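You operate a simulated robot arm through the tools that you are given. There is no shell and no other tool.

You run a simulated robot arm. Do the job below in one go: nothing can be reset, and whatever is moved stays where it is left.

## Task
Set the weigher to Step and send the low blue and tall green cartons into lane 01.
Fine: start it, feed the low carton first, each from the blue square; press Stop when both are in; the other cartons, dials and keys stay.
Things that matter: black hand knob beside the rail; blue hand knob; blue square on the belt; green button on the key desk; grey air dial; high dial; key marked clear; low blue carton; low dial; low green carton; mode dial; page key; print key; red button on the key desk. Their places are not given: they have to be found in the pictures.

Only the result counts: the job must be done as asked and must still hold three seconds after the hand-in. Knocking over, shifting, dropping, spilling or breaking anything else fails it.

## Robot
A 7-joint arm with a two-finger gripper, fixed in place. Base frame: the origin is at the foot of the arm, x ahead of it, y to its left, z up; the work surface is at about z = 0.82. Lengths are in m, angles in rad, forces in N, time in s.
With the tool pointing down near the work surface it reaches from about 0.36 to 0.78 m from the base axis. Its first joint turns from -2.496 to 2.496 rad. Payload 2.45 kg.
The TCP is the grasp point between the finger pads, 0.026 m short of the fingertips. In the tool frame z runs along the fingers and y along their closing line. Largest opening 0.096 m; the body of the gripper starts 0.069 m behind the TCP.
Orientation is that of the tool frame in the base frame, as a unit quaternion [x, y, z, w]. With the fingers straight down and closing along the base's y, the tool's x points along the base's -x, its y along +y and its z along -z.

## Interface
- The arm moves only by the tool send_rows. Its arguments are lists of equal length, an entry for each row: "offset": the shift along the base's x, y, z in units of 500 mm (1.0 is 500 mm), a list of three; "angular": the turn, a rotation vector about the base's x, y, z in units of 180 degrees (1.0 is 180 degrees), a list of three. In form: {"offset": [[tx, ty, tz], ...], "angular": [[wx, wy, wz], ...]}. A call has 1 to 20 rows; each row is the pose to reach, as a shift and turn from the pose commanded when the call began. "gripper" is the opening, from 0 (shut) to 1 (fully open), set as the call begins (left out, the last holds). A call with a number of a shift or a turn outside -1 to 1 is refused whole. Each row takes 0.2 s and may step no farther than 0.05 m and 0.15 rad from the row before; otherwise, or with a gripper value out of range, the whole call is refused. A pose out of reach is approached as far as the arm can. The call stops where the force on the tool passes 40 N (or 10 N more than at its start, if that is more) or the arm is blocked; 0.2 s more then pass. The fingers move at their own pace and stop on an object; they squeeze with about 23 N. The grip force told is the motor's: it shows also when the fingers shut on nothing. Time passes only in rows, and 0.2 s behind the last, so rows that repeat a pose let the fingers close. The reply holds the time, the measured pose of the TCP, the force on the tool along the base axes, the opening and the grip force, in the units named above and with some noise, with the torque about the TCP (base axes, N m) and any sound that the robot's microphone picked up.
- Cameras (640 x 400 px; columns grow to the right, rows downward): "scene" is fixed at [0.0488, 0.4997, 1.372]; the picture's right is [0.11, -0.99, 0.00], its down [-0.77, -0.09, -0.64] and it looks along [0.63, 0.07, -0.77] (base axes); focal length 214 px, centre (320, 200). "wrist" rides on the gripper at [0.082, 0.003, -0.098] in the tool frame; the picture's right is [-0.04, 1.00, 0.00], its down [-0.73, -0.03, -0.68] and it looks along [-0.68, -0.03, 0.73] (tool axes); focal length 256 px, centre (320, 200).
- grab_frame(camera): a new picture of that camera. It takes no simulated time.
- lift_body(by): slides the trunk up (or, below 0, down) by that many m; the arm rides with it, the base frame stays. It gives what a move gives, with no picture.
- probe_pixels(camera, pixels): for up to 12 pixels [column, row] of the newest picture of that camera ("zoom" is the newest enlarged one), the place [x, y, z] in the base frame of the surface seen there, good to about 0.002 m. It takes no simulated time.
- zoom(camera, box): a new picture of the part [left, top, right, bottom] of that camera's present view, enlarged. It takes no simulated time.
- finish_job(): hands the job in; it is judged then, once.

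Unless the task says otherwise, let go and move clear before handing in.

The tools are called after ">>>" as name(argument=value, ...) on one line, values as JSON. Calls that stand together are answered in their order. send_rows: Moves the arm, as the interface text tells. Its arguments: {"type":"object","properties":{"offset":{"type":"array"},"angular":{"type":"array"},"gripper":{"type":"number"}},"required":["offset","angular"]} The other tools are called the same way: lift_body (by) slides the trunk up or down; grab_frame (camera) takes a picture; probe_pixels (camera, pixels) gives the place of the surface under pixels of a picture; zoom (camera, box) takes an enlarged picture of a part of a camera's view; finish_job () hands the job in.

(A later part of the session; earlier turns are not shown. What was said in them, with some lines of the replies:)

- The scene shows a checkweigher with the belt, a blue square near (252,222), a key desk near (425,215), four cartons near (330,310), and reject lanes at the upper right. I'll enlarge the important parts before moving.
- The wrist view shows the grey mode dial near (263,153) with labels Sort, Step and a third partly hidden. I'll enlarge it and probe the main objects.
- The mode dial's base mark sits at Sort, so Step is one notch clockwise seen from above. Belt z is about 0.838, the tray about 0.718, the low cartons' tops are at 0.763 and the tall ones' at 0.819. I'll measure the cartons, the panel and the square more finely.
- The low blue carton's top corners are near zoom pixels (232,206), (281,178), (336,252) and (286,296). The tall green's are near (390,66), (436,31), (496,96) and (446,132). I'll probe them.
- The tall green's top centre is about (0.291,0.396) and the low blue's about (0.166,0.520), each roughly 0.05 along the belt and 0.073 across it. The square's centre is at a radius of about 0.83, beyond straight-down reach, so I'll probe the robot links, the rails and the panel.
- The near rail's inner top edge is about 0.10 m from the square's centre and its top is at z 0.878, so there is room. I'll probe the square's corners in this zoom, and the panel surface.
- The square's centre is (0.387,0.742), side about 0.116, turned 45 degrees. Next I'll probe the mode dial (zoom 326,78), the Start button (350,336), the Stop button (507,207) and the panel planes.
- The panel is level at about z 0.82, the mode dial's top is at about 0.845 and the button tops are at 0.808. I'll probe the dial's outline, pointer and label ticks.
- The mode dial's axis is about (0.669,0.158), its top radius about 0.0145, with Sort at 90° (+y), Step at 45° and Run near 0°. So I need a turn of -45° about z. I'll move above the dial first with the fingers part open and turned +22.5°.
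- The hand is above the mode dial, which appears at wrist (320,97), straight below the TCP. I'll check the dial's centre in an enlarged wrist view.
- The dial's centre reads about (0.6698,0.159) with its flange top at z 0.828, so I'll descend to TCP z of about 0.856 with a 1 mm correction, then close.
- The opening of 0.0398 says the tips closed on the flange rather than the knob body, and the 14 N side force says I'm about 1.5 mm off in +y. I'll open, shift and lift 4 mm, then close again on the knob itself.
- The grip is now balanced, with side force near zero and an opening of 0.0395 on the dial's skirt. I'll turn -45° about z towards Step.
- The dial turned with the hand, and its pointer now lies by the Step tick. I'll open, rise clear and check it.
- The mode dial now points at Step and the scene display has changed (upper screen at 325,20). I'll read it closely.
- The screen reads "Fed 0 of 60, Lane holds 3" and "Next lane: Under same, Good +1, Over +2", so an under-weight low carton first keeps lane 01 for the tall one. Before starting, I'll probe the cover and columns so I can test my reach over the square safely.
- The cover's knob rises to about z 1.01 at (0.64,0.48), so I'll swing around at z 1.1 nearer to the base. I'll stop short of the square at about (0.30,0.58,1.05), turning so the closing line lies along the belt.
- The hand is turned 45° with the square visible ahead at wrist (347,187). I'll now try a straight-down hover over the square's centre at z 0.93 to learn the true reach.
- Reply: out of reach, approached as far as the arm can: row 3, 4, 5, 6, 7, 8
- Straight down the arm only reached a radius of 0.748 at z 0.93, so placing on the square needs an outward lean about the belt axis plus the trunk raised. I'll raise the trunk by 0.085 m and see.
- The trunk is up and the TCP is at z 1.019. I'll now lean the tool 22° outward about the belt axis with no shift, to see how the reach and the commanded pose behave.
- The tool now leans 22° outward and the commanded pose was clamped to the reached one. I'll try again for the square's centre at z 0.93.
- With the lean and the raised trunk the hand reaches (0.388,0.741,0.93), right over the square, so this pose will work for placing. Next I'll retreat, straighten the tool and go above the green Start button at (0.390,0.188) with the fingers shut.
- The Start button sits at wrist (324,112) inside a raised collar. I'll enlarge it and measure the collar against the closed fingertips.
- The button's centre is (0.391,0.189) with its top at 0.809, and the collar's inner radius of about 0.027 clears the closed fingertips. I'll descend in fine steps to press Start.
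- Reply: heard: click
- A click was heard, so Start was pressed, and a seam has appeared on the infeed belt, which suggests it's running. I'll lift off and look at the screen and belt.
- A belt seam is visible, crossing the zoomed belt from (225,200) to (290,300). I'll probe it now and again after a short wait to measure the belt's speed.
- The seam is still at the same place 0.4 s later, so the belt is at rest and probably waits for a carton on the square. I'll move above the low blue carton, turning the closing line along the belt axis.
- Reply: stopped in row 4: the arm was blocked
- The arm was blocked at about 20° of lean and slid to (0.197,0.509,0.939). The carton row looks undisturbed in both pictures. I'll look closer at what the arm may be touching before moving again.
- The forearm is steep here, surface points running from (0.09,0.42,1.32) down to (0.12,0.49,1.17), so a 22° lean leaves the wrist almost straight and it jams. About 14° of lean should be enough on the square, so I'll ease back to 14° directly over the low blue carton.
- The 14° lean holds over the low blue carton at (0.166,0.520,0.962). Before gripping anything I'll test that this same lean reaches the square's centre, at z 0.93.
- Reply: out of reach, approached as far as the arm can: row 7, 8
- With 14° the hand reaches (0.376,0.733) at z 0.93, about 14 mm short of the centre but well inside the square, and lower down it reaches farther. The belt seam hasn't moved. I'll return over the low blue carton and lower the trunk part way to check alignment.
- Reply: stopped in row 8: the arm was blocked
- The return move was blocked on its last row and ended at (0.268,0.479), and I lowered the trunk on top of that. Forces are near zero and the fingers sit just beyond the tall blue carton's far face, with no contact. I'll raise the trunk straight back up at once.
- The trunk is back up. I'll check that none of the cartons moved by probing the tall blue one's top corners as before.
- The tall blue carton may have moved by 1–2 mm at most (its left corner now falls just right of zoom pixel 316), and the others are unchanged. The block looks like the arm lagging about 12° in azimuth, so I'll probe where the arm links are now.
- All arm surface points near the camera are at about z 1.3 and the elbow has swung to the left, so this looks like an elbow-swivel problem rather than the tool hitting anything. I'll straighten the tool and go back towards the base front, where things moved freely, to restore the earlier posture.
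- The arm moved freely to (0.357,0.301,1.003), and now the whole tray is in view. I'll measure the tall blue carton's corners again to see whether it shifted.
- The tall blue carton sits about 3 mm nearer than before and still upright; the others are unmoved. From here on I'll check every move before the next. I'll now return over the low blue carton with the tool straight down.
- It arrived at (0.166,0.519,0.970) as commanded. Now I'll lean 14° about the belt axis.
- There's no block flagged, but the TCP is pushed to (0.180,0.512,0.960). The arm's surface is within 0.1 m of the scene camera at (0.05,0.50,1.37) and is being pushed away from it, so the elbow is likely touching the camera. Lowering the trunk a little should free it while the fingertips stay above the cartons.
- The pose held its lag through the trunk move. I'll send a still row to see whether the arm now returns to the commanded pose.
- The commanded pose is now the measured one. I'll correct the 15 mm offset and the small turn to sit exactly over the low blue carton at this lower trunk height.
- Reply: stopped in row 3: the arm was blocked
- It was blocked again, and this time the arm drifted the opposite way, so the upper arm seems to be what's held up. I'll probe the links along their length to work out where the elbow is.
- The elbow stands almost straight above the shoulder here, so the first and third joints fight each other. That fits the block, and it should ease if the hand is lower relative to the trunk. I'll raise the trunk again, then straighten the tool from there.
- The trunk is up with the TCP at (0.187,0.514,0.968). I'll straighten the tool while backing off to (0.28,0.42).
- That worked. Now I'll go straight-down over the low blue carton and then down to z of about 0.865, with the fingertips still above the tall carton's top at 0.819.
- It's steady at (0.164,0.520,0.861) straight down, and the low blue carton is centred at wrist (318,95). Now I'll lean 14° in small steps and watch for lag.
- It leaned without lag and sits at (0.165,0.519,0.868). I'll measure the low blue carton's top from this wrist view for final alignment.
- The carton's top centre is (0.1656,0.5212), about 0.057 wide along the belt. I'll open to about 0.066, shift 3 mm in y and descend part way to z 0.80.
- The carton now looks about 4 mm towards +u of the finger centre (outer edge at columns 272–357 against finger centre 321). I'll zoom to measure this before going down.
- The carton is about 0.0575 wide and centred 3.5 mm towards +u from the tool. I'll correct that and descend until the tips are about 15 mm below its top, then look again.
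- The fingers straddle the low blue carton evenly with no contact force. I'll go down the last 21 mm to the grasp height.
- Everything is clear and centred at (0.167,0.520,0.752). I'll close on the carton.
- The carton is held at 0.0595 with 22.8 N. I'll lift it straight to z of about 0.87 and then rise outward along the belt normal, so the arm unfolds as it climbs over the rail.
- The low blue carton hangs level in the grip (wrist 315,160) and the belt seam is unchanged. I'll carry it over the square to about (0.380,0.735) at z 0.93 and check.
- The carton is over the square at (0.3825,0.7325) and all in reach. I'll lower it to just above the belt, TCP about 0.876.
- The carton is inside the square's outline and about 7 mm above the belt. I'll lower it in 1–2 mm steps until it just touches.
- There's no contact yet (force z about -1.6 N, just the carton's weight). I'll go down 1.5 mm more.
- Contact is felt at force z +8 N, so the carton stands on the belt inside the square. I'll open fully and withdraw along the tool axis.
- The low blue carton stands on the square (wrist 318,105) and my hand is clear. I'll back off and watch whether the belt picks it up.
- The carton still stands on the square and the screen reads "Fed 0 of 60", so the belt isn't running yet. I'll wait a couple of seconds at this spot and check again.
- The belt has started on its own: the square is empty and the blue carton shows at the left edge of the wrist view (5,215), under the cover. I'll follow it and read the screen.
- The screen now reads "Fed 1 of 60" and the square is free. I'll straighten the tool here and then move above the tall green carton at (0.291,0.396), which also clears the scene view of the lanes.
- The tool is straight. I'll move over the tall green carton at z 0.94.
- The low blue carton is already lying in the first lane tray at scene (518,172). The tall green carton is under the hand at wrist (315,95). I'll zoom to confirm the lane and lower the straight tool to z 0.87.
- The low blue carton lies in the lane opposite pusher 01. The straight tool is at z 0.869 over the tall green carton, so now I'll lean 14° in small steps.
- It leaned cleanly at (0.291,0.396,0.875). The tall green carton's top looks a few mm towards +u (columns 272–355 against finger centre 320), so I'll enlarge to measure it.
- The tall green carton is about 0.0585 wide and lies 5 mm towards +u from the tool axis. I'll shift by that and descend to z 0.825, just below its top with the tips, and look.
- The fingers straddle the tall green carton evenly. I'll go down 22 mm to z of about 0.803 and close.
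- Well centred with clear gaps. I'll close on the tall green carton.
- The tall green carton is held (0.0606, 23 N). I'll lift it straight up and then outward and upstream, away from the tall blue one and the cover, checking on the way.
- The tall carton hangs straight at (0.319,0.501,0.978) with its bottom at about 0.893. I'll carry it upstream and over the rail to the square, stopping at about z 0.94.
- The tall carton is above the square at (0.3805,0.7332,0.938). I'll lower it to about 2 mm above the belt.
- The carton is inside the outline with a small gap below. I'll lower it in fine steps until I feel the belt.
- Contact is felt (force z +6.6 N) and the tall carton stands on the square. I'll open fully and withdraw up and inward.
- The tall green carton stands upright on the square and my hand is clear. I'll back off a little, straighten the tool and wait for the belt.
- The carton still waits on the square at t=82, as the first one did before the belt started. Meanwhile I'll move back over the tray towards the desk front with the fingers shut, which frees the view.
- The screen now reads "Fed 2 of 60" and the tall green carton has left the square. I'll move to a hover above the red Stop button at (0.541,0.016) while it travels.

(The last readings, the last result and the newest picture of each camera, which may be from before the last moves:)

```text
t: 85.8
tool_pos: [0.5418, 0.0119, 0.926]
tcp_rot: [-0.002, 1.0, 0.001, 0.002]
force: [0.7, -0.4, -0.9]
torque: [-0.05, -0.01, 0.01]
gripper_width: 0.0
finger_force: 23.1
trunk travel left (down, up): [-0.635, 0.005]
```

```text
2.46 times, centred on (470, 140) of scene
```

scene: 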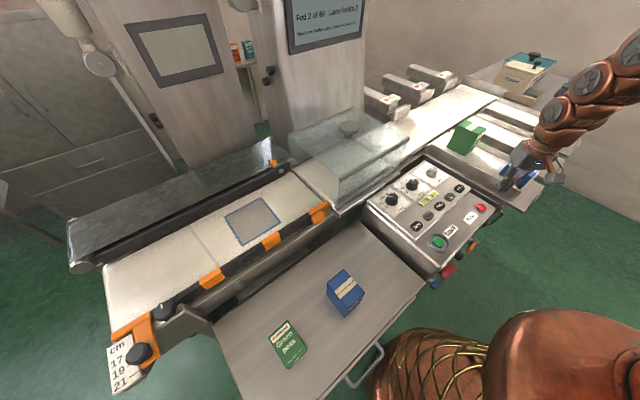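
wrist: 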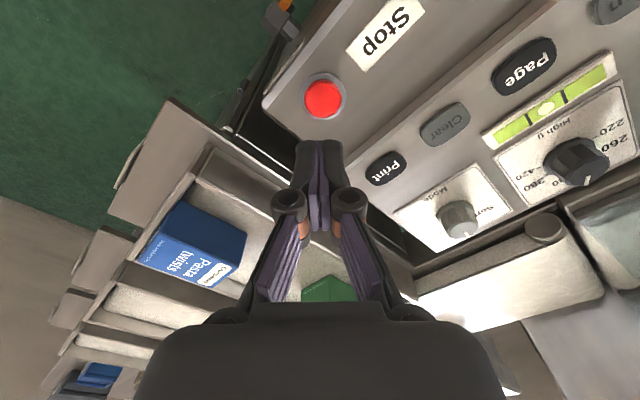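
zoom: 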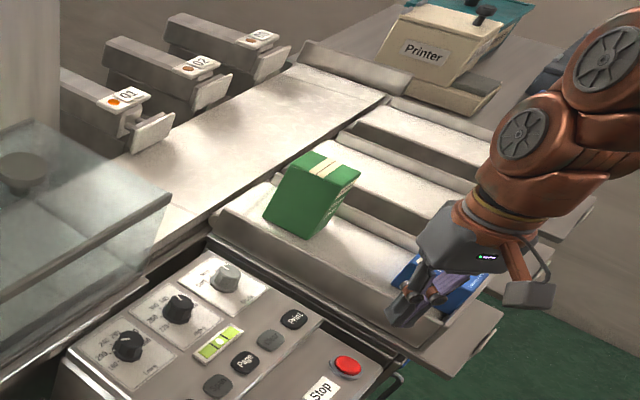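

The tall green carton is just sliding into lane 01 at scene (467,137) with pusher 01 extended. I'll wait for it to settle before touching Stop.

>>> send_rows(offset=[[0, 0, 0], [0, 0, 0], [0, 0, 0], [0, 0, 0], [0, 0, 0], [0, 0, 0], [0, 0, 0]], angular=[[0, 0, 0], [0, 0, 0], [0, 0, 0], [0, 0, 0], [0, 0, 0], [0, 0, 0], [0, 0, 0]])

>>> zoom(camera="scene", box=[340, 60, 600, 220])

>>> zoom(camera="wrist", box=[220, 40, 420, 180])

>>> probe_pixels(camera="zoom", pixels=[[330, 185], [280, 180], [380, 180], [330, 130], [330, 235], [260, 190], [400, 190], [330, 110]])

>>> grab_frame(camera="wrist")

```text
t: 87.4
tool_pos: [0.5403, 0.0126, 0.925]
tcp_rot: [-0.001, 1.0, 0.002, 0.002]
force: [0.1, -0.6, 0.3]
torque: [-0.01, 0.03, -0.04]
gripper_width: 0.0
finger_force: 22.5
trunk travel left (down, up): [-0.635, 0.005]
```

```text
2.46 times, centred on (470, 140) of scene
```

zoom: 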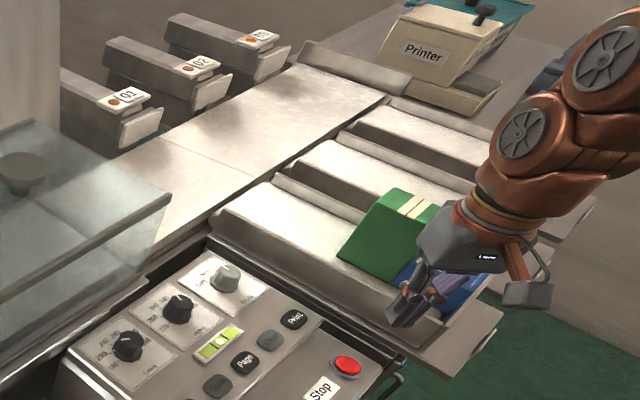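

```text
2.86 times, centred on (320, 110) of wrist
```

zoom: 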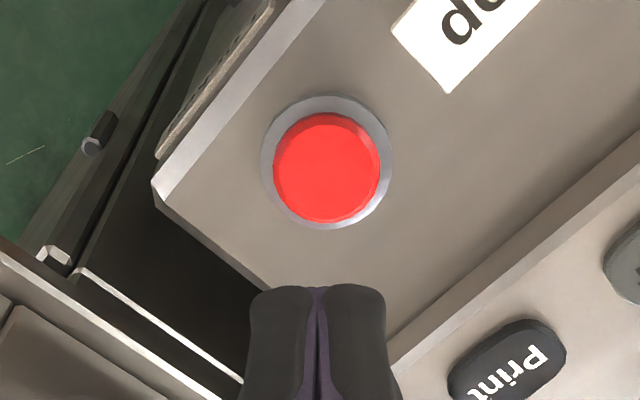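

```text
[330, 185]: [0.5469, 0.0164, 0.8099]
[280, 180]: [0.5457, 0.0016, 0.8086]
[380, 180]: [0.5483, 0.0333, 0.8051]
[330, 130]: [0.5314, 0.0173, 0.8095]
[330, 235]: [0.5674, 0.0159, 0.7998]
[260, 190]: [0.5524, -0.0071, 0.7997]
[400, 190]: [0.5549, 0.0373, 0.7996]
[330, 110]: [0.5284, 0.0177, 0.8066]
```

```text
taken
```

wrist: 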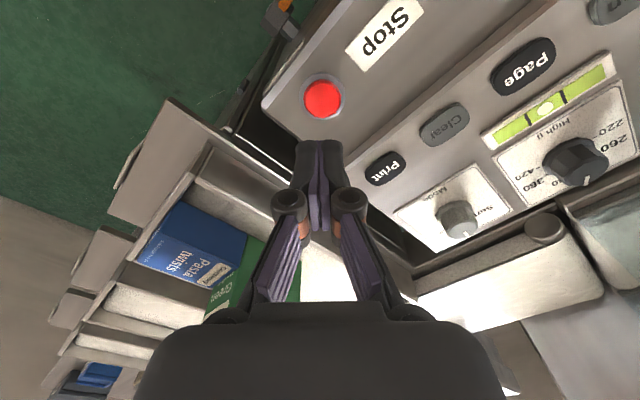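

Both cartons now lie in lane 01 and pusher 01 has drawn back. The Stop button's centre is about (0.5415,0.016) with its top at 0.809, so I'll press it in fine steps.

>>> send_rows(offset=[[0.0024, 0.0068, -0.08], [0.0024, 0.0068, -0.15], [0.0024, 0.0068, -0.174], [0.0024, 0.0068, -0.18], [0.0024, 0.0068, -0.185], [0.0024, 0.0068, -0.19]], angular=[[0, 0, 0], [0, 0, 0], [0, 0, 0], [0, 0, 0], [0, 0, 0], [0, 0, 0]])

>>> grab_frame(camera="scene")

```text
t: 88.8
tool_pos: [0.5422, 0.0158, 0.8341]
tcp_rot: [-0.002, 1.0, 0.001, 0.003]
force: [-0.7, -1.4, 0.3]
torque: [0.0, 0.01, -0.01]
gripper_width: 0.0059
finger_force: 28.6
trunk travel left (down, up): [-0.635, 0.005]
```

```text
taken
```

scene: 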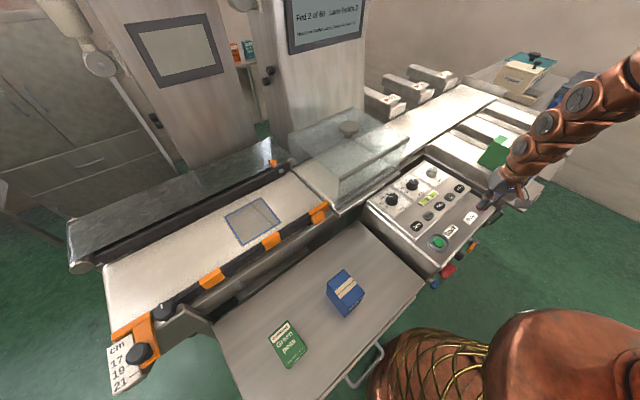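

There's no click yet at z 0.834, so I'll press a few millimetres further.

>>> send_rows(offset=[[0, 0, -0.003], [0, 0, -0.006], [0, 0, -0.009]], angular=[[0, 0, 0], [0, 0, 0], [0, 0, 0]])

```text
t: 89.6
tool_pos: [0.5414, 0.0168, 0.8297]
tcp_rot: [-0.003, 1.0, 0.001, 0.003]
force: [-0.2, 0.7, 11.5]
torque: [-0.04, 0.04, 0.05]
gripper_width: 0.006
finger_force: 28.6
trunk travel left (down, up): [-0.635, 0.005]
heard: click
```

A click was heard at z 0.830, so Stop is pressed. I'll lift straight off and check the lane, screen and desk.

>>> send_rows(offset=[[0, 0, 0.03], [0, 0, 0.1], [0, 0, 0.18], [0, 0, 0.26]], angular=[[0, 0, 0], [0, 0, 0], [0, 0, 0], [0, 0, 0]])

>>> grab_frame(camera="scene")

>>> zoom(camera="scene", box=[340, 60, 600, 220])

>>> zoom(camera="scene", box=[280, 0, 370, 56])

>>> grab_frame(camera="wrist")

```text
t: 90.6
tool_pos: [0.542, 0.0177, 0.9599]
tcp_rot: [-0.002, 1.0, 0.001, 0.002]
force: [-0.3, -0.1, 0.0]
torque: [-0.02, 0.06, -0.01]
gripper_width: 0.0002
finger_force: 28.5
trunk travel left (down, up): [-0.635, 0.005]
```

```text
taken
```

scene: 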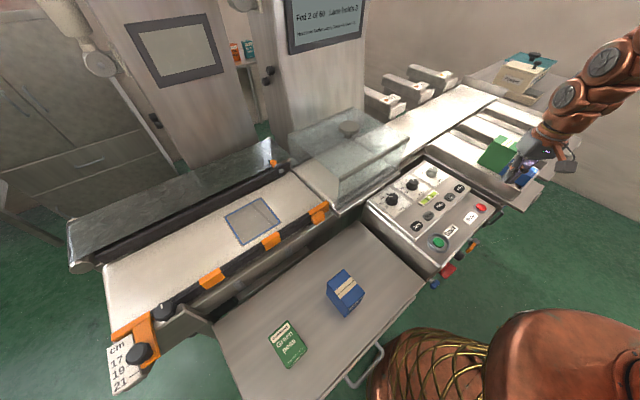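

```text
2.46 times, centred on (470, 140) of scene
```

zoom: 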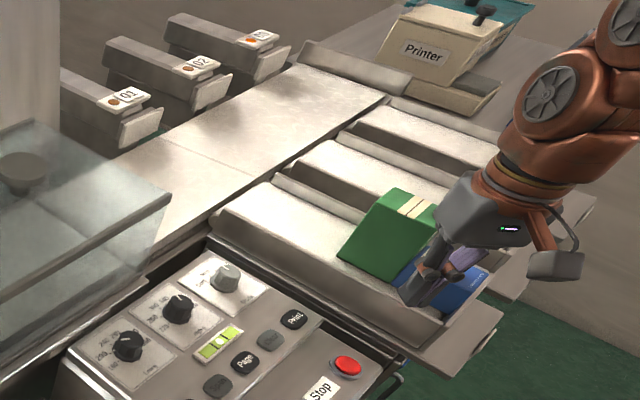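

```text
7.11 times, centred on (325, 28) of scene
```

zoom: 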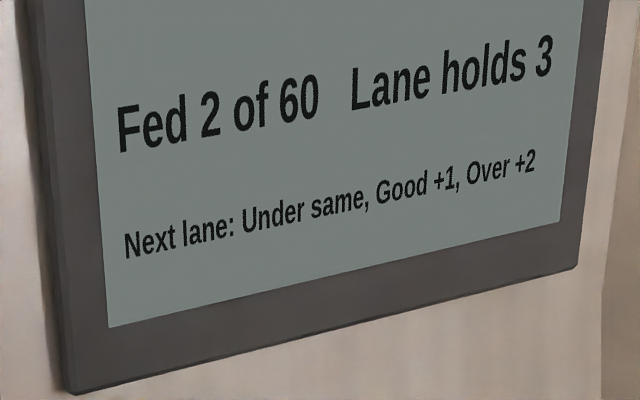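

```text
taken
```

wrist: 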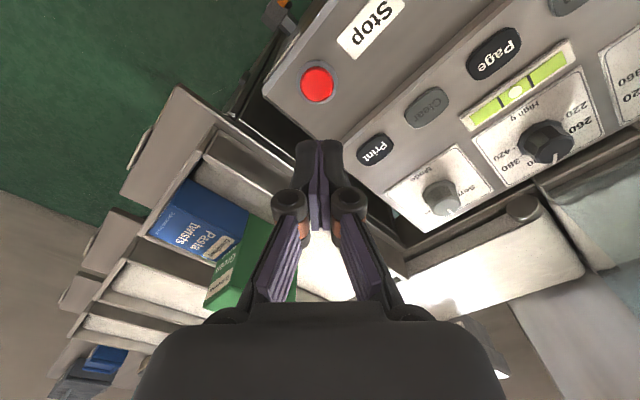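

Both cartons rest in lane 01, the screen shows "Fed 2 of 60" and the belt is stopped. I'll draw the arm back to a neutral spot and take a last look at the tray, dials and keys.

>>> send_rows(offset=[[-0.02, 0.05, 0.05], [-0.04, 0.1, 0.1], [-0.06, 0.15, 0.15], [-0.08, 0.2, 0.2], [-0.1, 0.25, 0.25], [-0.1, 0.25, 0.25]], angular=[[0, 0, 0], [0, 0, 0], [0, 0, 0], [0, 0, 0], [0, 0, 0], [0, 0, 0]])

>>> grab_frame(camera="scene")

>>> zoom(camera="scene", box=[264, 240, 394, 370])

>>> zoom(camera="scene", box=[360, 100, 560, 260])

>>> grab_frame(camera="wrist")

```text
t: 92.0
tool_pos: [0.491, 0.142, 1.0825]
tcp_rot: [-0.002, 1.0, 0.001, 0.003]
force: [0.2, -0.6, -0.4]
torque: [-0.01, -0.01, -0.01]
gripper_width: 0.0
finger_force: 28.4
trunk travel left (down, up): [-0.635, 0.005]
```

```text
taken
```

scene: 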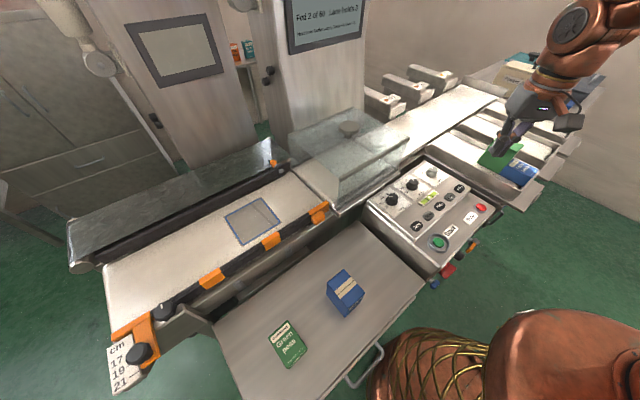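

```text
3.08 times, centred on (329, 305) of scene
```

zoom: 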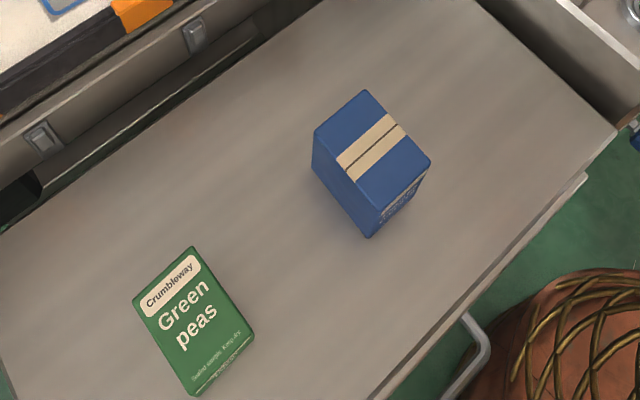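

```text
2.50 times, centred on (460, 180) of scene
```

zoom: 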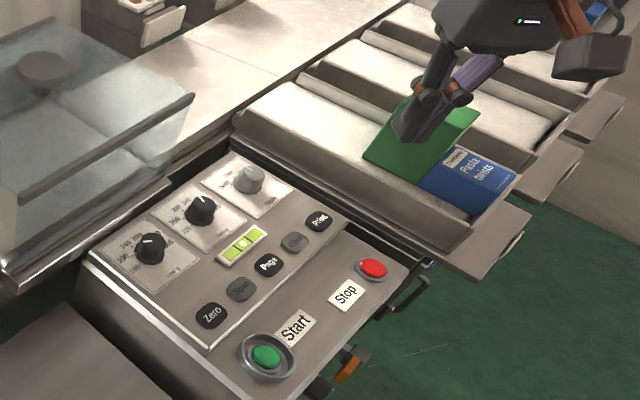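

```text
taken
```

wrist: 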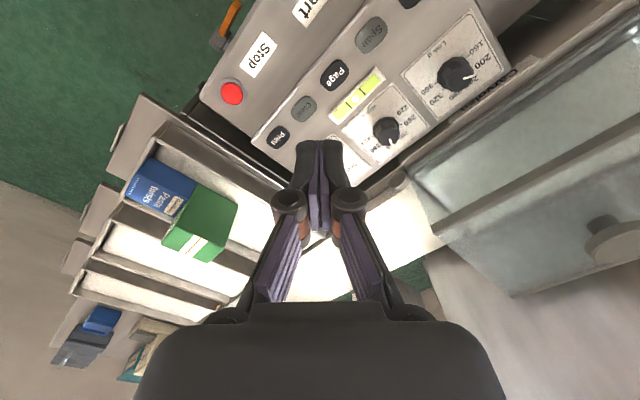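

The final views show the low blue and tall green cartons both resting in lane 01. The mode dial is on Step, the other dials and keys look untouched, the other two cartons are standing, and the arm is clear. The one flaw is that the tall blue carton was nudged by about 3 mm earlier. I'm handing in.

>>> finish_job()

```text
The job is handed in.
```

The job is handed in. The low blue and tall green cartons are both in lane 01, and the weigher is on Step and stopped.

- **Mode:** I turned the mode dial from Sort to Step. The screen changed to show the Step rules.
- **Feeding:** I pressed Start, then fed the low blue carton and then the tall green one, each from the blue square. The screen counted "Fed 2 of 60", and both cartons slid into lane 01 at pusher 01.
- **Stop:** I pressed Stop once both cartons were in the lane and heard it click. The arm was clear when I handed in.
- **Other cartons, dials and keys:** The tall blue carton was nudged by about 3 mm when the arm jammed and I lowered the trunk on a bad position. It stayed upright, and I left it there. The low green carton, the other dials and the other keys look unchanged in the last pictures.
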